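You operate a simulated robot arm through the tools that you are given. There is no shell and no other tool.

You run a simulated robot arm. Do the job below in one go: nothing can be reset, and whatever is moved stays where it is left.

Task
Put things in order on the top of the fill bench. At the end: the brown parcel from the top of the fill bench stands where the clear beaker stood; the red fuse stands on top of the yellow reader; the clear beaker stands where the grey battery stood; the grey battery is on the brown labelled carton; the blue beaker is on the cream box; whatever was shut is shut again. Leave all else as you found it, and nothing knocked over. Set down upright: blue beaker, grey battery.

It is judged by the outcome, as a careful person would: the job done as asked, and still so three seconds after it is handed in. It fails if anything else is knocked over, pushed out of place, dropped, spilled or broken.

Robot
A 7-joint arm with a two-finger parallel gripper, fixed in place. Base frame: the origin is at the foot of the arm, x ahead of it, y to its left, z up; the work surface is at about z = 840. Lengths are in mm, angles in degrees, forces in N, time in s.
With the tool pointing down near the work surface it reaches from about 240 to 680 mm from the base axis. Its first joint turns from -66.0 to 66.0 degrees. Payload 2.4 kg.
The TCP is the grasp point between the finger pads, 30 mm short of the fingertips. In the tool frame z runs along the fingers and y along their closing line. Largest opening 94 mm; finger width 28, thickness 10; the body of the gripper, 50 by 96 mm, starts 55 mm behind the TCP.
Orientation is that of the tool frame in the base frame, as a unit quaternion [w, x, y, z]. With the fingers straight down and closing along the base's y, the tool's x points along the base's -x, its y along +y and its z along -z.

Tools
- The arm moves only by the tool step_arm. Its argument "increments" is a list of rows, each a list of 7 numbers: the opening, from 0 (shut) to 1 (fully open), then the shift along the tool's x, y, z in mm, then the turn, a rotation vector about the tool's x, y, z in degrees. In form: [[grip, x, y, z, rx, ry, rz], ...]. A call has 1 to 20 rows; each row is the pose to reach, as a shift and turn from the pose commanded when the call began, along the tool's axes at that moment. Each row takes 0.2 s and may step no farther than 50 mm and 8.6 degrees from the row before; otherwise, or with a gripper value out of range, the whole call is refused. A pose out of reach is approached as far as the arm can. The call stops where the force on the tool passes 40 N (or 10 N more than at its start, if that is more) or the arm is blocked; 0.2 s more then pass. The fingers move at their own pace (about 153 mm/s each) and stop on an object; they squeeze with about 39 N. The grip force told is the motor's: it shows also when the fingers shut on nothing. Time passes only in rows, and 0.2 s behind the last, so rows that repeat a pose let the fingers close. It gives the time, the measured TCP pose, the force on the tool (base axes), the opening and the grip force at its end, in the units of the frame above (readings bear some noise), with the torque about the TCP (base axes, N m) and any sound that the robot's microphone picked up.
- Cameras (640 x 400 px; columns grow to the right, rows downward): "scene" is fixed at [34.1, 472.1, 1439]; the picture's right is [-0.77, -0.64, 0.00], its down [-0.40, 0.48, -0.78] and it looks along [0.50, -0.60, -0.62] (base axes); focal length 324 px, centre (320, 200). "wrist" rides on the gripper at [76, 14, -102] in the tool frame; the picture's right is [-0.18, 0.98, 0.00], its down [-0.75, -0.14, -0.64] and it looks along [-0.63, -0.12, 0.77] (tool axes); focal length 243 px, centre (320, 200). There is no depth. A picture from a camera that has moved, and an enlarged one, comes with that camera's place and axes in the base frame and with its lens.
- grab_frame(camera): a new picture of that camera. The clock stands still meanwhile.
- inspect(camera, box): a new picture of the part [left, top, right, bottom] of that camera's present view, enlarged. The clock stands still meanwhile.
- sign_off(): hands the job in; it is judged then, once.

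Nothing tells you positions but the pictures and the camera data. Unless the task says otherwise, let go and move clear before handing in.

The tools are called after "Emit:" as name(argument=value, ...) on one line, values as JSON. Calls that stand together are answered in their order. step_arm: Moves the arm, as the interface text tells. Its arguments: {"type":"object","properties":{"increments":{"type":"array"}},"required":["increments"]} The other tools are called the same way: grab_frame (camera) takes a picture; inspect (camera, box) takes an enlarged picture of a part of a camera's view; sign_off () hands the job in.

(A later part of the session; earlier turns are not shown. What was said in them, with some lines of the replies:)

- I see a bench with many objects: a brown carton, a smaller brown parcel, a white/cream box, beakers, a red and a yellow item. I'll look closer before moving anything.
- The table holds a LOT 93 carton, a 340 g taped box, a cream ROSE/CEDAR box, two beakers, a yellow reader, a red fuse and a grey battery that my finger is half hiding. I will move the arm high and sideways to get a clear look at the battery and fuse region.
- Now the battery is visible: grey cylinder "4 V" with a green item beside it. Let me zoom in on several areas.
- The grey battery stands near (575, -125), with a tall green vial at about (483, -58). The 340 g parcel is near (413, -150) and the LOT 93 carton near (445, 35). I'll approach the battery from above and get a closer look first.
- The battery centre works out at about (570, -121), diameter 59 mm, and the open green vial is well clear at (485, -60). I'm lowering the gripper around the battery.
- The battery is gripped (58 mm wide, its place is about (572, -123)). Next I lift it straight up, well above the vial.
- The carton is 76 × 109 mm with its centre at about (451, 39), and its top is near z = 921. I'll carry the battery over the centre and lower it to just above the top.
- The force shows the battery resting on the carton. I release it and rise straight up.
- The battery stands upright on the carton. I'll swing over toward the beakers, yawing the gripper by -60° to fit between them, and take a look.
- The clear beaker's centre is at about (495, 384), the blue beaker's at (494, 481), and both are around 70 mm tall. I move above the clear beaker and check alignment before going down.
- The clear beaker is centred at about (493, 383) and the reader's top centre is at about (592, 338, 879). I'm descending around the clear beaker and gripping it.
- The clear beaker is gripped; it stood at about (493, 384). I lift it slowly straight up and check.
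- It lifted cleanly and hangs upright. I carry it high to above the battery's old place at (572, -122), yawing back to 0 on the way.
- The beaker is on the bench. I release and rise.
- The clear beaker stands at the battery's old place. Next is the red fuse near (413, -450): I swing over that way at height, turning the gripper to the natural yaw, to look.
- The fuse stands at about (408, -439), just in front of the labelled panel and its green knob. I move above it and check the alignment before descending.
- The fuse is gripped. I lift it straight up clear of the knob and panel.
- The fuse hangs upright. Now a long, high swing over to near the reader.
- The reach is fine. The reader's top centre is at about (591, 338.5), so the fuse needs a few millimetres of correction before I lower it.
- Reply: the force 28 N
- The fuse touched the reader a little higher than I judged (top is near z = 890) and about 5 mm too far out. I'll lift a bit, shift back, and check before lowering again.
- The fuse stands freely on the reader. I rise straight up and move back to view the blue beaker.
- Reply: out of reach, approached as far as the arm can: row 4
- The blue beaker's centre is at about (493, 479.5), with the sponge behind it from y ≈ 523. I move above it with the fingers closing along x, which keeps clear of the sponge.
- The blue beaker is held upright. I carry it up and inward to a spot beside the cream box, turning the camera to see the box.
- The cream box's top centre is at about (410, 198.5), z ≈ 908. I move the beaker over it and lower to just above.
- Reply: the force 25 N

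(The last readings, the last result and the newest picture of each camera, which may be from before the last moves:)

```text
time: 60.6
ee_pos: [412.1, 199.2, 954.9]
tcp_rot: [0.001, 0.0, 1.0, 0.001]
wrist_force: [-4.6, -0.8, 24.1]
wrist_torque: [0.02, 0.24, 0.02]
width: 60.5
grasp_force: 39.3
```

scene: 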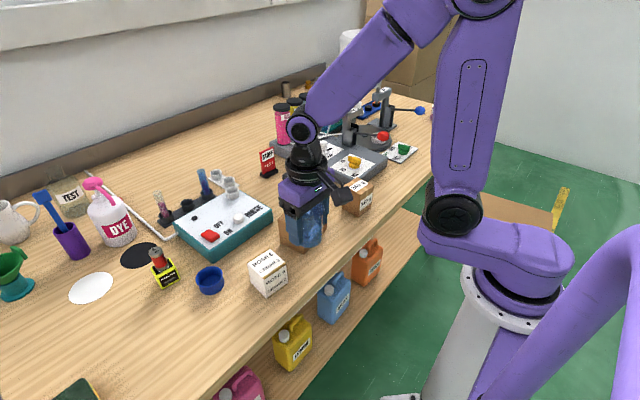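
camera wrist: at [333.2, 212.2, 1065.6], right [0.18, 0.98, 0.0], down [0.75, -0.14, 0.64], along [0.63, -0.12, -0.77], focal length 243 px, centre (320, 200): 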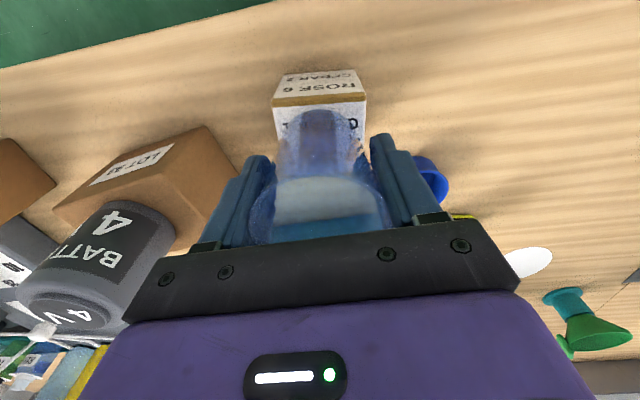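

Emit:
step_arm(increments=[[0, 0, 0, -1.5, 0, 0, 0], [0, 0, 0, -1.5, 0, 0, 0]])

Emit:
inspect(camera="scene", box=[200, 170, 360, 310])

```text
time: 61.2
ee_pos: [411.4, 198.7, 954.0]
tcp_rot: [0.0, 0.0, 1.0, 0.0]
wrist_force: [0.0, 0.5, 4.2]
wrist_torque: [0.1, -0.06, 0.02]
width: 60.5
grasp_force: 38.9
```

```text
2.86 times, centred on (280, 240) of scene
camera zoom: at [34.1, 472.1, 1439.0], right [-0.77, -0.64, 0.0], down [-0.4, 0.48, -0.78], along [0.5, -0.6, -0.62], focal length 926 px, centre (434, 86)
```

zoom: 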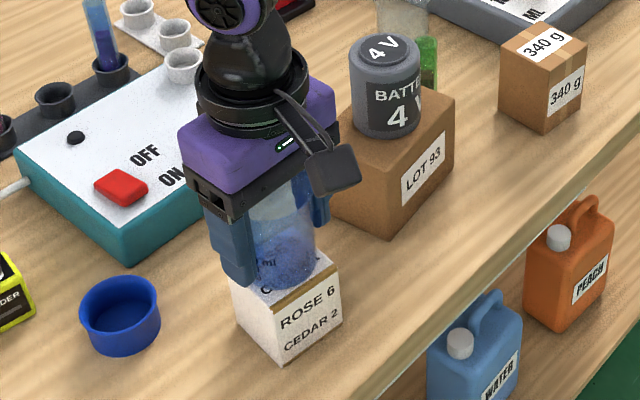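

Emit:
step_arm(increments=[[0.75, 0, 0, 0, 0, 0, 0], [0.9, 0, 0, 0, 0, 0, 0], [0.9, 0, 0, 0, 0, 0, 0], [0.9, 0, 0, 0, 0, 0, 0], [0.9, 0, 0, -25, 0, 0, 0], [0.9, 0, 0, -60, 0, 0, 0], [0.9, 0, 0, -95, 0, 0, 0], [0.9, 0, 0, -130, 0, 0, 0]])

Emit:
grab_frame(camera="scene")

Emit:
grab_frame(camera="wrist")

```text
time: 63.0
ee_pos: [410.4, 198.9, 1085.9]
tcp_rot: [0.0, -0.001, 1.0, 0.0]
wrist_force: [0.1, 0.7, 0.4]
wrist_torque: [0.01, -0.04, -0.01]
width: 84.6
grasp_force: 0.2
```

```text
taken
```

scene: 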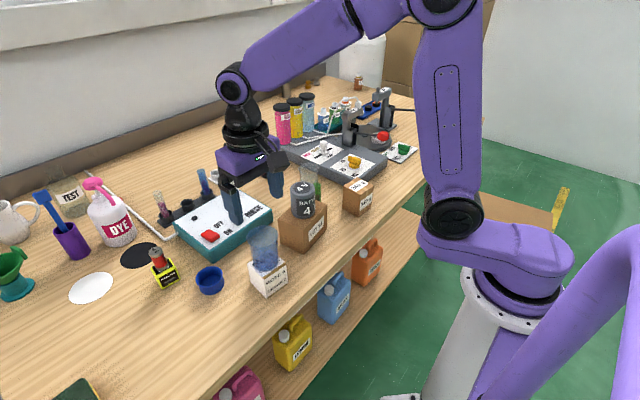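

```text
taken
camera wrist: at [334.4, 212.4, 1189.1], right [0.18, 0.98, 0.0], down [0.75, -0.14, 0.64], along [0.63, -0.12, -0.77], focal length 243 px, centre (320, 200)
```

wrist: 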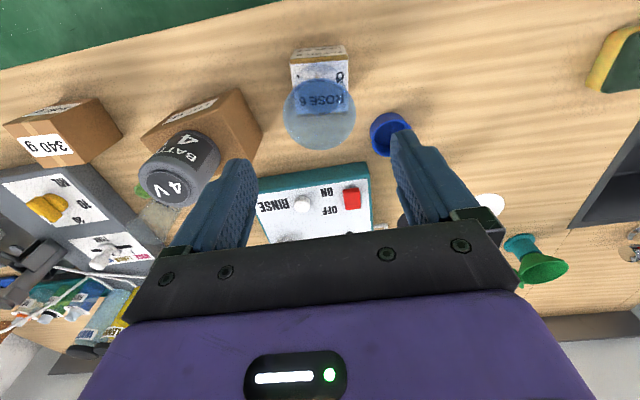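

The blue beaker stands on the cream box, and everything else is in order. Now the 340 g parcel: I move over to view it.

Emit:
step_arm(increments=[[0.9, 10, -43, 0, 0, 0, 0], [0.9, 20, -87, 0, 0, 0, 0], [0.9, 30, -131, 0, 0, 0, 0], [0.9, 40, -175, 0, 0, 0, 0], [0.9, 50, -219, 0, 0, 0, 0], [0.9, 58, -263, 0, 0, 0, 0], [0.9, 66, -307, 0, 0, 0, 0], [0.9, 70, -350, 0, 0, 0, 0]])

Emit:
grab_frame(camera="wrist")

Emit:
inspect(camera="scene", box=[240, 150, 400, 270])

```text
time: 64.8
ee_pos: [343.8, -151.0, 1082.8]
tcp_rot: [-0.001, 0.0, 1.0, 0.0]
wrist_force: [0.2, 0.8, 1.1]
wrist_torque: [-0.01, -0.04, -0.01]
width: 84.7
grasp_force: 0.1
```

```text
taken
camera wrist: at [266.0, -138.5, 1187.5], right [0.18, 0.98, 0.0], down [0.75, -0.14, 0.64], along [0.63, -0.12, -0.77], focal length 243 px, centre (320, 200)
```

wrist: 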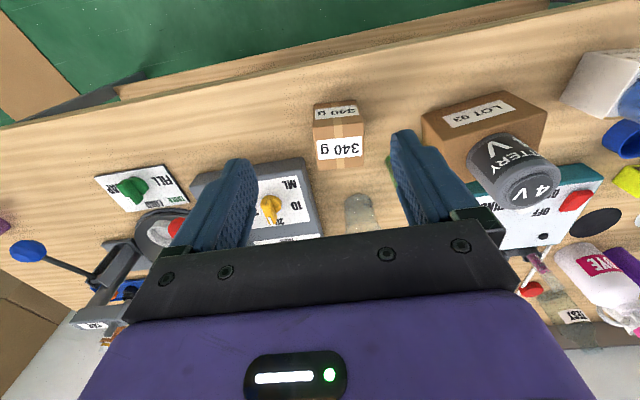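

```text
3.33 times, centred on (320, 210) of scene
camera zoom: at [34.1, 472.1, 1439.0], right [-0.77, -0.64, 0.0], down [-0.4, 0.48, -0.78], along [0.5, -0.6, -0.62], focal length 1081 px, centre (320, 167)
```

zoom: 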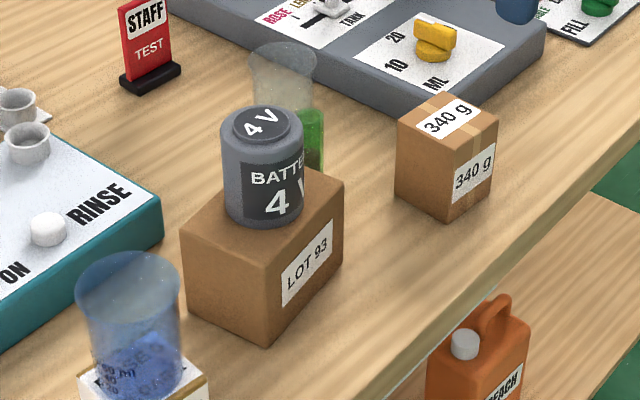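

Emit:
inspect(camera="wrist", box=[280, 80, 400, 180])

```text
4.00 times, centred on (340, 130) of wrist
camera zoom: at [266.0, -138.5, 1187.5], right [0.18, 0.98, 0.0], down [0.75, -0.14, 0.64], along [0.63, -0.12, -0.77], focal length 970 px, centre (240, 480)
```

zoom: 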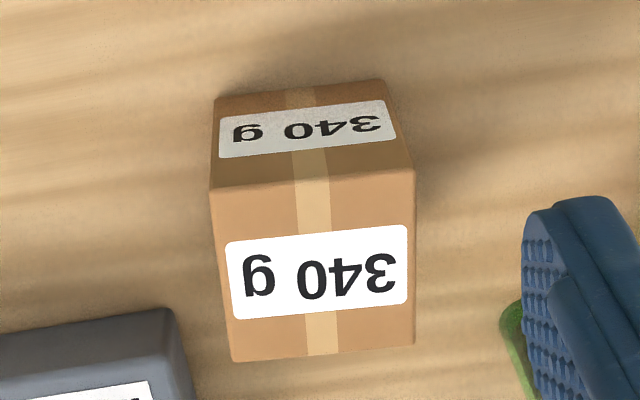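

The parcel's centre is at about (410, -141), 60 × 59 × 76 mm, rotated about 5°. The grey machine's corner lies near (435, -197), so I'll use a narrower opening and align to the box.

Emit:
step_arm(increments=[[0.78, -22, 3, 30, 0, 0, 2], [0.78, -44, 7, 60, 0, 0, 4], [0.78, -64, 10.2, 90, 0, 0, 5], [0.78, -64, 10.2, 118, 0, 0, 5], [0.78, -64, 10.2, 118, 0, 0, 5]])

Emit:
grab_frame(camera="wrist")

Emit:
inspect(camera="scene", box=[280, 110, 420, 230])

```text
time: 66.0
ee_pos: [405.1, -138.7, 966.4]
tcp_rot: [0.0, 0.043, 0.999, 0.0]
wrist_force: [-0.2, 0.1, -0.3]
wrist_torque: [0.01, 0.02, -0.04]
width: 73.3
grasp_force: 0.1
```

```text
taken
camera wrist: at [329.8, -119.1, 1070.1], right [0.27, 0.96, 0.0], down [0.74, -0.21, 0.64], along [0.62, -0.17, -0.77], focal length 243 px, centre (320, 200)
```

wrist: 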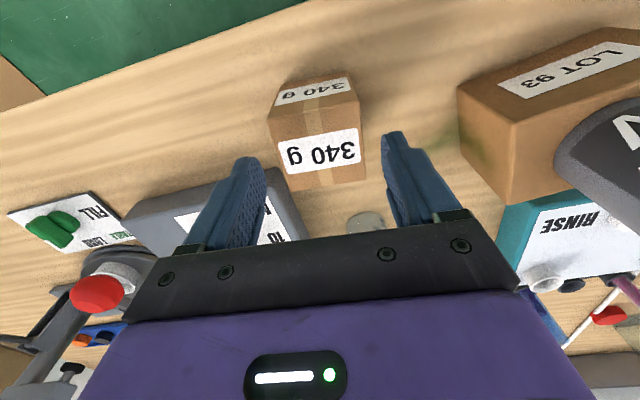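

```text
3.33 times, centred on (350, 170) of scene
camera zoom: at [34.1, 472.1, 1439.0], right [-0.77, -0.64, 0.0], down [-0.4, 0.48, -0.78], along [0.5, -0.6, -0.62], focal length 1081 px, centre (220, 300)
```

zoom: 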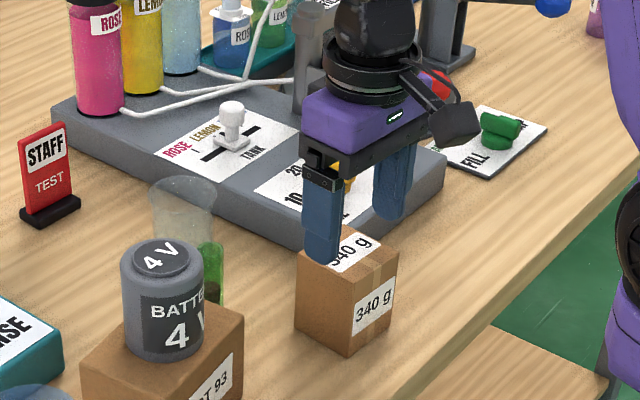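

Emit:
inspect(camera="wrist", box=[220, 60, 420, 220])

```text
2.50 times, centred on (320, 140) of wrist
camera zoom: at [329.8, -119.1, 1070.1], right [0.27, 0.96, 0.0], down [0.74, -0.21, 0.64], along [0.62, -0.17, -0.77], focal length 606 px, centre (320, 350)
```

zoom: 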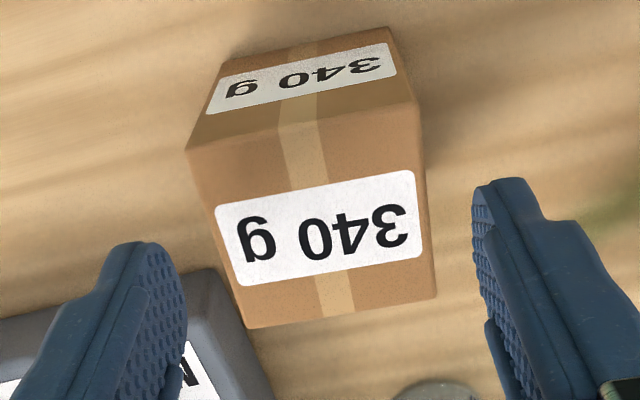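

Emit:
step_arm(increments=[[0.78, -4, -1.6, 25, 0, 0, 0], [0.78, -4, -1.6, 50, 0, 0, 0], [0.78, -4, -1.6, 70, 0, 0, 0], [0.78, -4, -1.6, 84, 0, 0, 0], [0.78, -4, -1.6, 84, 0, 0, 0]])

Emit:
grab_frame(camera="wrist")

Emit:
inspect(camera="scene", box=[280, 110, 420, 230])

```text
time: 67.2
ee_pos: [410.4, -143.6, 883.3]
tcp_rot: [-0.001, 0.043, 0.999, 0.0]
wrist_force: [-0.6, 0.2, -0.2]
wrist_torque: [0.02, 0.0, 0.01]
width: 73.4
grasp_force: 0.1
```

```text
taken
camera wrist: at [335.4, -123.1, 987.0], right [0.27, 0.96, 0.0], down [0.74, -0.21, 0.64], along [0.62, -0.17, -0.77], focal length 243 px, centre (320, 200)
```

wrist: 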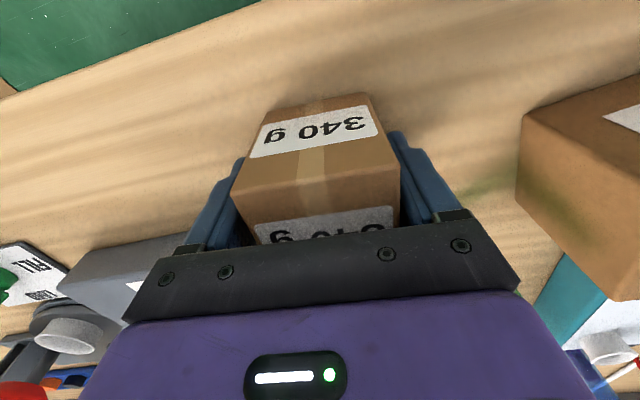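

```text
3.33 times, centred on (350, 170) of scene
camera zoom: at [34.1, 472.1, 1439.0], right [-0.77, -0.64, 0.0], down [-0.4, 0.48, -0.78], along [0.5, -0.6, -0.62], focal length 1081 px, centre (220, 300)
```

zoom: 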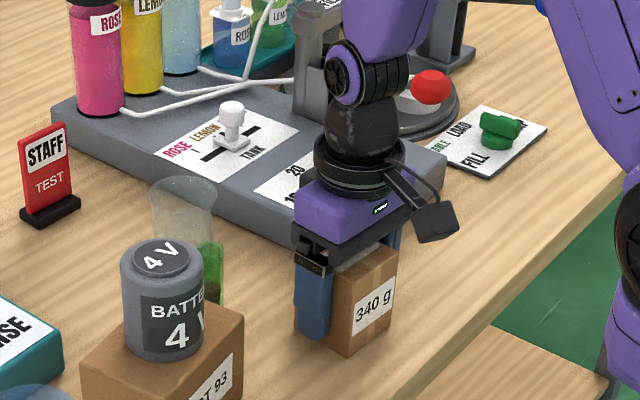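

Emit:
step_arm(increments=[[0.6, 0, 0, 0, 0, 0, 0], [0, 0, 0, 0, 0, 0, 0], [0, 0, 0, 0, 0, 0, 0], [0, 0, 0, 0, 0, 0, 0], [0, 0, 0, -5, 0, 0, 0], [0, 0, 0, -20, 0, 0, 0], [0, 0, 0, -35, 0, 0, 0], [0, 0, 0, -35, 0, 0, 0]])

Emit:
grab_frame(camera="wrist")

Emit:
inspect(camera="scene", box=[280, 110, 420, 230])

```text
time: 69.0
ee_pos: [409.1, -141.3, 919.4]
tcp_rot: [0.0, 0.044, 0.999, 0.0]
wrist_force: [0.5, -0.3, -3.5]
wrist_torque: [-0.04, -0.03, 0.02]
width: 64.1
grasp_force: 39.1
```

```text
taken
camera wrist: at [334.5, -122.3, 1022.5], right [0.27, 0.96, 0.0], down [0.74, -0.21, 0.64], along [0.62, -0.17, -0.77], focal length 243 px, centre (320, 200)
```

wrist: 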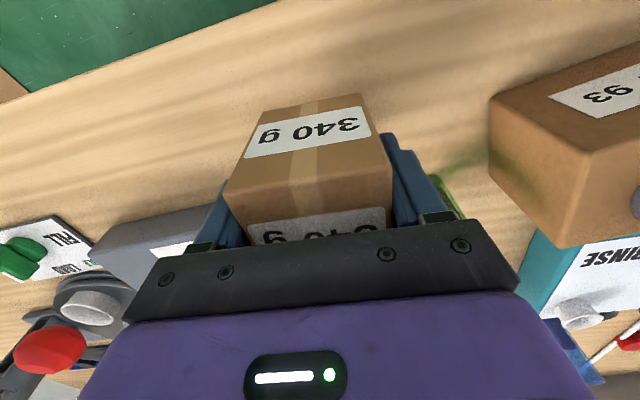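

```text
3.33 times, centred on (350, 170) of scene
camera zoom: at [34.1, 472.1, 1439.0], right [-0.77, -0.64, 0.0], down [-0.4, 0.48, -0.78], along [0.5, -0.6, -0.62], focal length 1081 px, centre (220, 300)
```

zoom: 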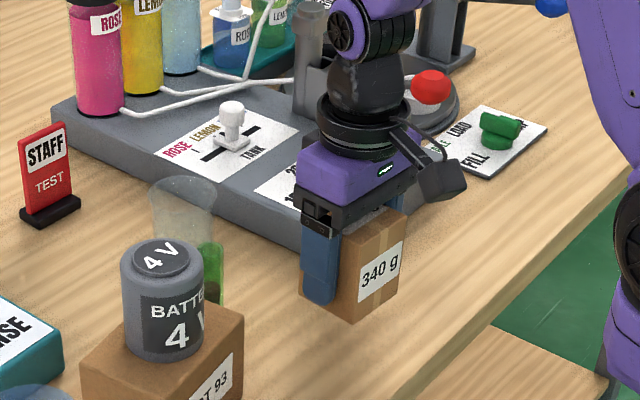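

Emit:
inspect(camera="wrist", box=[190, 80, 450, 260])

Emit:
inspect(camera="scene", box=[330, 150, 400, 210])

```text
2.22 times, centred on (320, 170) of wrist
camera zoom: at [334.5, -122.3, 1022.5], right [0.27, 0.96, 0.0], down [0.74, -0.21, 0.64], along [0.62, -0.17, -0.77], focal length 539 px, centre (320, 267)
```

zoom: 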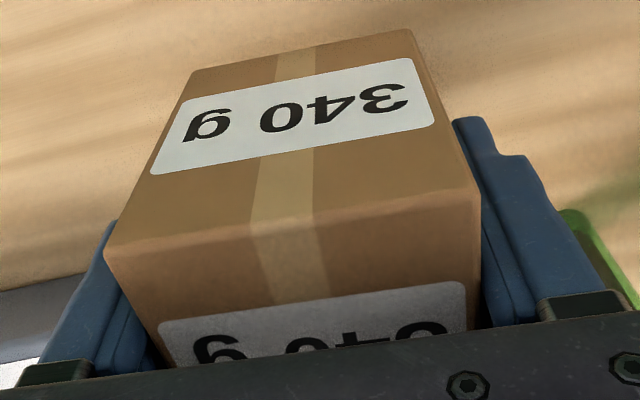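

```text
6.67 times, centred on (365, 180) of scene
camera zoom: at [34.1, 472.1, 1439.0], right [-0.77, -0.64, 0.0], down [-0.4, 0.48, -0.78], along [0.5, -0.6, -0.62], focal length 2161 px, centre (20, 333)
```

zoom: 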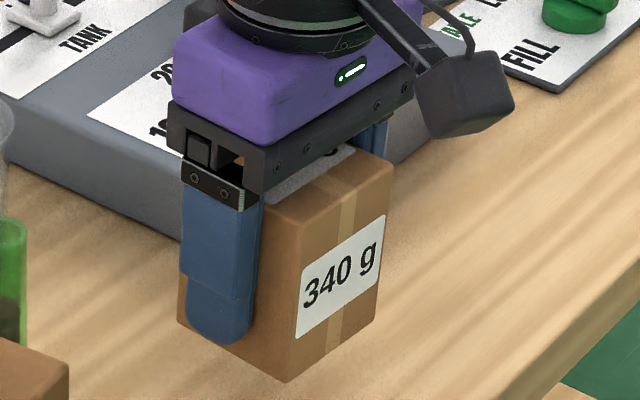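

The parcel is held level. I lift it high enough to pass over the battery and blue beaker and carry it to the clear beaker's old spot at (493, 384).

Emit:
step_arm(increments=[[0, 0, 0, -40, 0, 0, 0], [0, 0, 0, -80, 0, 0, 0], [0, 0, 0, -120, 0, 0, 0], [0, 0, 0, -155, 0, 0, 0], [0, 0, 0, -175, 0, 0, 0], [0, -2, 25, -175, 0, 0, 0], [0, -5, 65, -175, 0, 0, 0], [0, -8, 107, -175, 0, 0, 0], [0, -11, 149, -175, 0, 0, 0], [0, -14, 191, -175, 0, 0, 0], [0, -17, 233, -175, 0, 0, 0], [0, -20, 275, -175, 0, 0, 0], [0, -23, 317, -175, 0, 0, 0], [0, -26, 359, -175, 0, 0, 0], [0, -29, 401, -175, 0, 0, 0], [0, -32, 443, -175, 0, 0, 0], [0, -35, 480, -175, 0, 0, 0], [0, -37, 512, -175, 0, 0, 0], [0, -37, 530.6, -175, 0, 0, 0]])

Emit:
grab_frame(camera="wrist")

Emit:
grab_frame(camera="scene")

```text
time: 73.0
ee_pos: [494.5, 382.5, 1093.7]
tcp_rot: [0.0, 0.044, 0.999, 0.0]
wrist_force: [-0.2, -0.7, -3.2]
wrist_torque: [0.02, 0.03, -0.02]
width: 64.2
grasp_force: 39.4
```

```text
taken
camera wrist: at [419.6, 402.1, 1197.1], right [0.27, 0.96, 0.0], down [0.74, -0.21, 0.64], along [0.62, -0.17, -0.77], focal length 243 px, centre (320, 200)
```

wrist: 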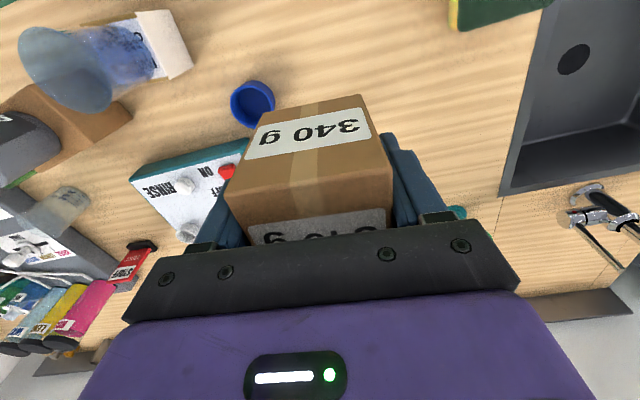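

```text
taken
```

scene: 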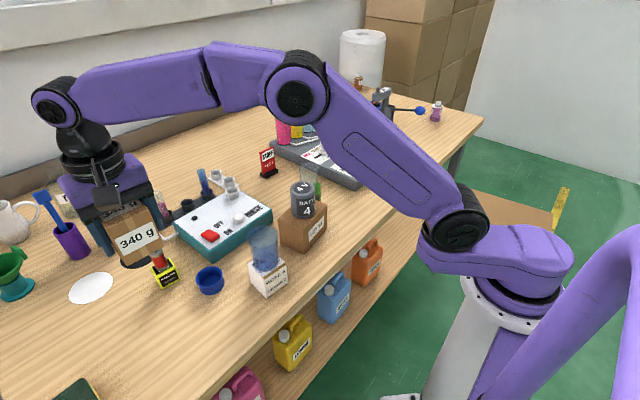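

Emit:
step_arm(increments=[[0, 1, 1, 35, 0, 0, 0], [0, 2, 1, 75, 0, 0, 0], [0, 2, 1, 115, 0, 0, 0], [0, 2, 1, 150, 0, 0, 0], [0, 2, 1, 180, 0, 0, 0], [0, 2, 1, 195, 0, 0, 0], [0, 2, 1, 202, 0, 0, 0], [0, 2, 1, 202, 0, 0, 0]])

Emit:
grab_frame(camera="wrist")

Emit:
inspect(camera="scene", box=[60, 200, 260, 360])

```text
time: 74.8
ee_pos: [490.9, 384.4, 890.3]
tcp_rot: [0.0, 0.044, 0.999, 0.0]
wrist_force: [0.6, -0.3, -3.3]
wrist_torque: [-0.03, 0.02, -0.01]
width: 64.4
grasp_force: 39.3
```

```text
taken
camera wrist: at [415.4, 403.3, 994.6], right [0.27, 0.96, 0.0], down [0.74, -0.21, 0.64], along [0.62, -0.17, -0.77], focal length 243 px, centre (320, 200)
```

wrist: 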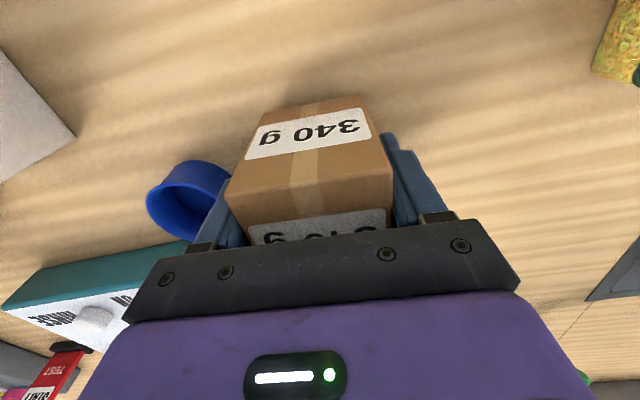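

```text
2.50 times, centred on (160, 280) of scene
camera zoom: at [34.1, 472.1, 1439.0], right [-0.77, -0.64, 0.0], down [-0.4, 0.48, -0.78], along [0.5, -0.6, -0.62], focal length 810 px, centre (720, 0)
```

zoom: 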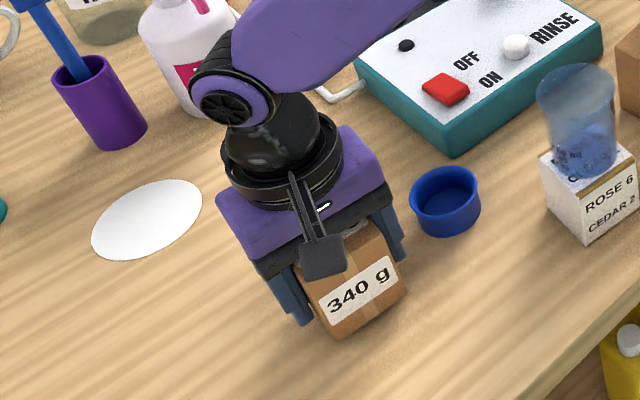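

Emit:
step_arm(increments=[[0, 0, 0, 3, 0, 0, 0], [0, 0, 0, 6, 0, 0, 0], [0, 0, 0, 6, 0, 0, 0]])

```text
time: 75.6
ee_pos: [489.8, 383.0, 886.1]
tcp_rot: [0.001, 0.044, 0.999, 0.0]
wrist_force: [0.0, 0.1, -2.9]
wrist_torque: [0.0, 0.01, -0.02]
width: 64.3
grasp_force: 39.5
```

Emit:
step_arm(increments=[[0, 0, 0, 1.5, 0, 0, 0], [0, 0, 0, 2.5, 0, 0, 0], [0, 0, 0, 2.5, 0, 0, 0]])

```text
time: 76.4
ee_pos: [490.9, 383.2, 884.1]
tcp_rot: [0.001, 0.044, 0.999, 0.0]
wrist_force: [-1.7, -5.0, 10.0]
wrist_torque: [-0.33, 0.19, -0.01]
width: 64.1
grasp_force: 38.9
```

Emit:
step_arm(increments=[[0, 0, 0, -1, 0, 0, 0], [0.8, 0, 0, -1, 0, 0, 0], [0.85, 0, 0, -1, 0, 0, 0], [0.85, 0, 0, -1, 0, 0, 0]])

Emit:
grab_frame(camera="wrist")

Emit:
inspect(camera="scene", box=[60, 200, 260, 360])

```text
time: 77.4
ee_pos: [489.7, 382.9, 883.9]
tcp_rot: [0.0, 0.044, 0.999, 0.0]
wrist_force: [0.2, -0.6, -1.4]
wrist_torque: [0.05, -0.03, -0.01]
width: 79.7
grasp_force: 0.1
```

```text
taken
camera wrist: at [414.1, 403.7, 987.2], right [0.27, 0.96, 0.0], down [0.74, -0.21, 0.64], along [0.62, -0.17, -0.77], focal length 243 px, centre (320, 200)
```

wrist: 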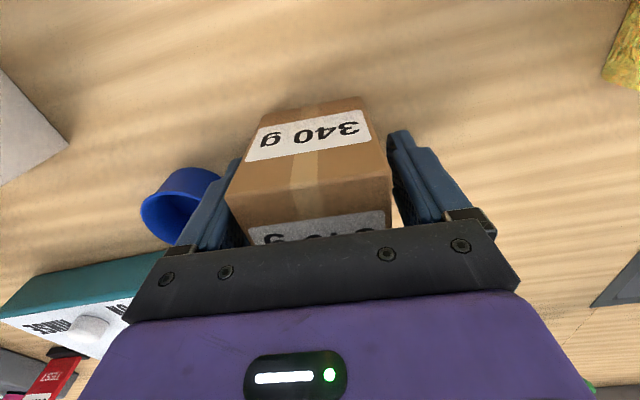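

```text
2.50 times, centred on (160, 280) of scene
camera zoom: at [34.1, 472.1, 1439.0], right [-0.77, -0.64, 0.0], down [-0.4, 0.48, -0.78], along [0.5, -0.6, -0.62], focal length 810 px, centre (720, 0)
```

zoom: 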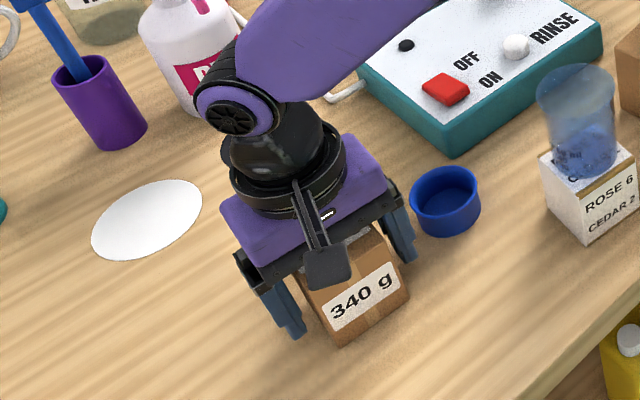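

The parcel is down and released. I rise straight up and pull back to look over everything.

Emit:
step_arm(increments=[[0.85, 0, 0, -20, 0, 0, 0], [0.85, 0, 0, -50, 0, 0, 0], [0.9, 0, 0, -90, 0, 0, 0], [0.9, 0, 0, -130, 0, 0, 0], [0.9, 10, -5, -170, 0, 0, 0], [0.9, 45, -15, -195, 0, 0, 0], [0.9, 80, -40, -210, 0, 0, 0], [0.9, 115, -75, -220, 0, 0, 0], [0.9, 145, -110, -225, 0, 0, 0], [0.9, 170, -145, -230, 0, 0, 0]])

Emit:
grab_frame(camera="wrist")

Emit:
grab_frame(camera="scene")

```text
refused: row 8 steps farther than a row can; nothing moved
```

```text
taken
camera wrist: at [414.1, 403.7, 987.2], right [0.27, 0.96, 0.0], down [0.74, -0.21, 0.64], along [0.62, -0.17, -0.77], focal length 243 px, centre (320, 200)
```

wrist: 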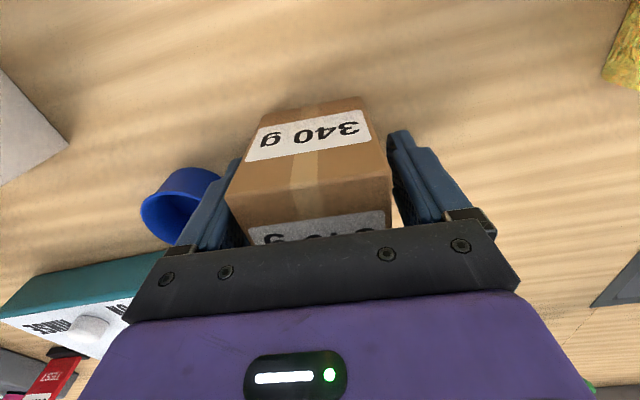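

```text
taken
```

scene: 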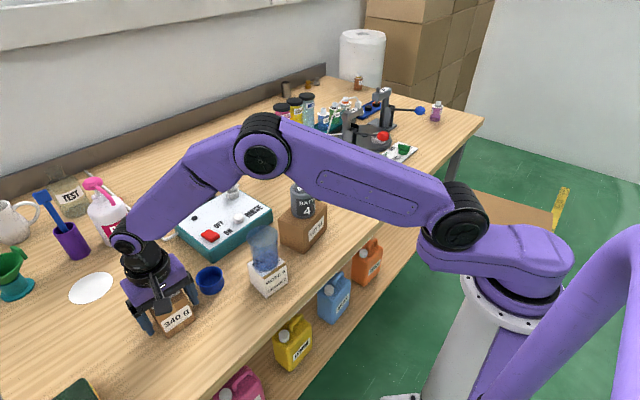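

One row was too large, so nothing moved. I'll repeat with smaller steps: straight up first, then back inward.

Emit:
step_arm(increments=[[0.85, 0, 0, -20, 0, 0, 0], [0.85, 0, 0, -50, 0, 0, 0], [0.9, 0, 0, -85, 0, 0, 0], [0.9, 0, 0, -120, 0, 0, 0], [0.9, 5, -5, -155, 0, 0, 0], [0.9, 30, -15, -185, 0, 0, 0], [0.9, 60, -30, -205, 0, 0, 0], [0.9, 88, -55, -220, 0, 0, 0], [0.9, 115, -85, -230, 0, 0, 0], [0.9, 140, -115, -235, 0, 0, 0]])

Emit:
grab_frame(camera="wrist")

Emit:
grab_frame(camera="scene")

```text
time: 79.6
ee_pos: [340.4, 282.5, 1119.2]
tcp_rot: [0.0, 0.043, 0.999, 0.0]
wrist_force: [1.0, 0.5, -0.2]
wrist_torque: [0.01, 0.02, 0.0]
width: 84.6
grasp_force: 0.0
```

```text
taken
camera wrist: at [264.9, 301.3, 1222.3], right [0.27, 0.96, 0.0], down [0.74, -0.21, 0.64], along [0.62, -0.17, -0.77], focal length 243 px, centre (320, 200)
```

wrist: 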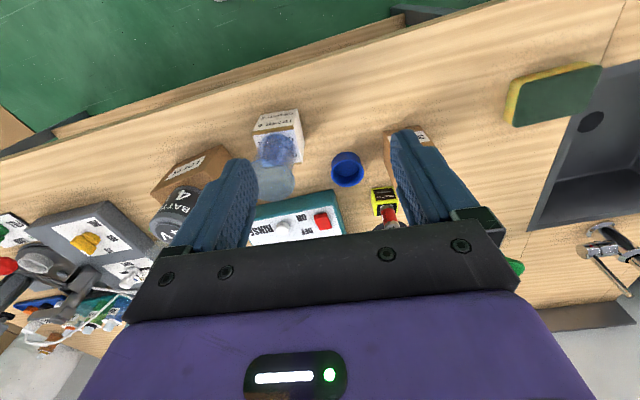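

```text
taken
```

scene: 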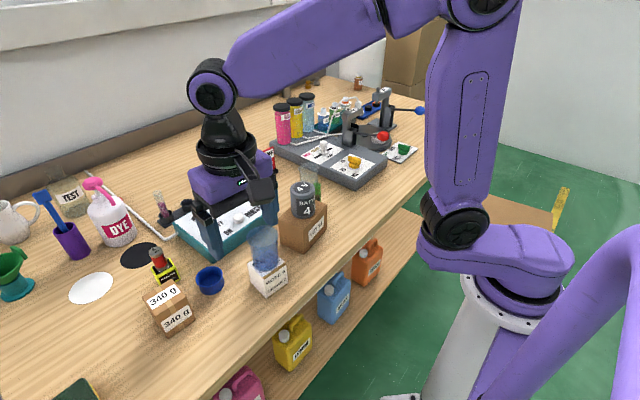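

All items look placed. I'll retreat to near the starting pose and inspect the final state closely.

Emit:
step_arm(increments=[[1, 5, -40, -5, 0, 0, -2], [1, 10, -80, -10, 0, 0, -4], [1, 15, -120, -18, 0, 0, -5], [1, 20, -160, -24, 0, 0, -5], [1, 25, -190, -25, 0, 0, -5], [1, 25, -190, -25, 0, 0, -5]])

Emit:
grab_frame(camera="scene")

Emit:
inspect(camera="scene", box=[60, 210, 220, 360])

Emit:
inspect(camera="scene", box=[230, 130, 430, 300])

Emit:
grab_frame(camera="wrist")

```text
time: 81.0
ee_pos: [297.7, 92.9, 1145.3]
tcp_rot: [0.001, -0.001, 1.0, 0.0]
wrist_force: [-0.7, 0.0, -0.9]
wrist_torque: [-0.01, 0.05, -0.02]
width: 93.9
grasp_force: 0.0
```

```text
taken
```

scene: 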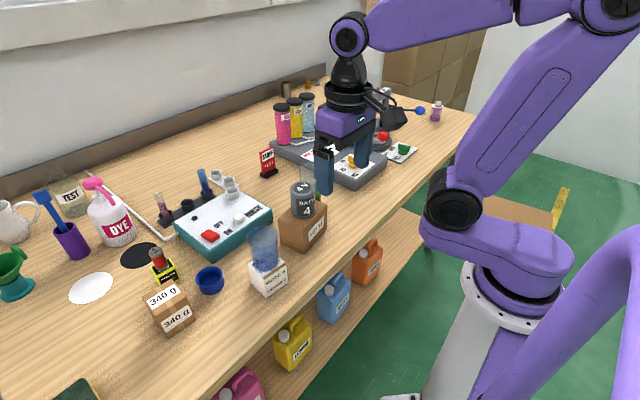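

```text
2.67 times, centred on (140, 285) of scene
camera zoom: at [34.1, 472.1, 1439.0], right [-0.77, -0.64, 0.0], down [-0.4, 0.48, -0.78], along [0.5, -0.6, -0.62], focal length 864 px, centre (800, -27)
```

zoom: 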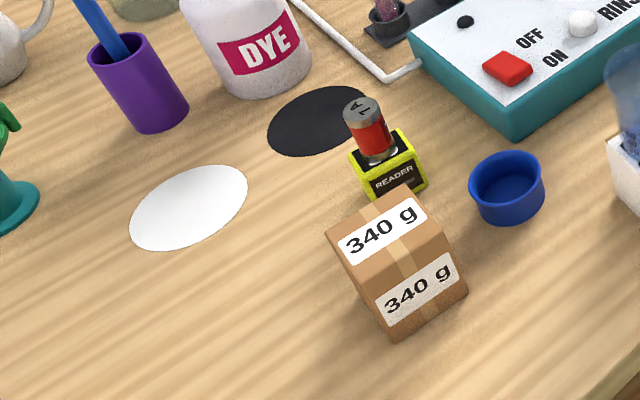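

```text
2.35 times, centred on (330, 215) of scene
camera zoom: at [34.1, 472.1, 1439.0], right [-0.77, -0.64, 0.0], down [-0.4, 0.48, -0.78], along [0.5, -0.6, -0.62], focal length 763 px, centre (296, 165)
```

zoom: 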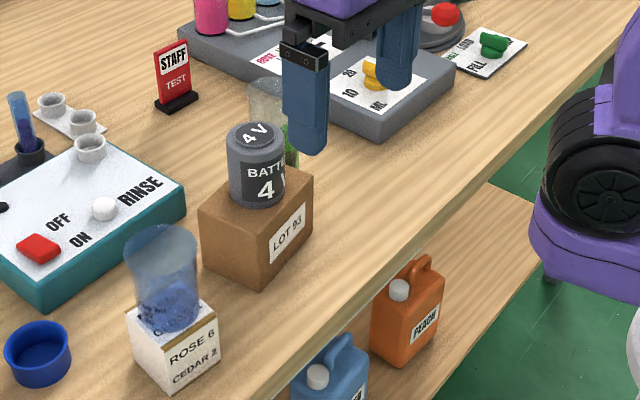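

```text
taken
camera wrist: at [221.8, 107.0, 1248.6], right [0.18, 0.98, 0.0], down [0.75, -0.14, 0.64], along [0.63, -0.12, -0.77], focal length 243 px, centre (320, 200)
```

wrist: 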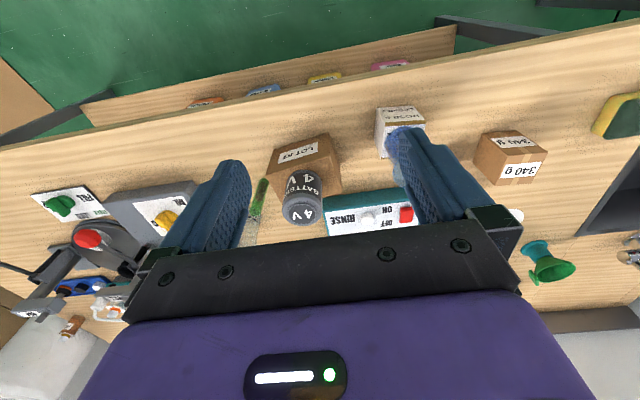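

The final pictures show every item where the task wants it:
- The parcel stands on the clear beaker's old spot.
- The red fuse stands on the yellow reader.
- The clear beaker stands at the battery's old place.
- The battery is upright on the LOT 93 carton.
- The blue beaker is upright on the cream box.

I took the taped 340 g box to be the brown parcel and the LOT 93 box to be the labelled carton. The green vial, knobs and everything else look undisturbed, and I opened nothing, so there was nothing to shut. The gripper is empty and clear, so I'm handing in.

Emit:
sign_off()

```text
The job is handed in.
```

The job is handed in. The last pictures showed all five items where you asked, with nothing knocked over. I haven't seen a verdict on the job.

- **Brown parcel:** it stands where the clear beaker was. I took the taped 340 g box to be the parcel.
- **Red fuse:** it stands on top of the yellow reader. My first try touched down about 5 mm off centre, so I lifted it and set it down again closer to the middle.
- **Clear beaker:** it stands where the grey battery was.
- **Grey battery:** it is upright on the LOT 93 box, which I took to be the brown labelled carton.
- **Blue beaker:** it is upright on the cream box.

I opened nothing, so there was nothing to shut again. The gripper is empty, and the arm is back near where it started.
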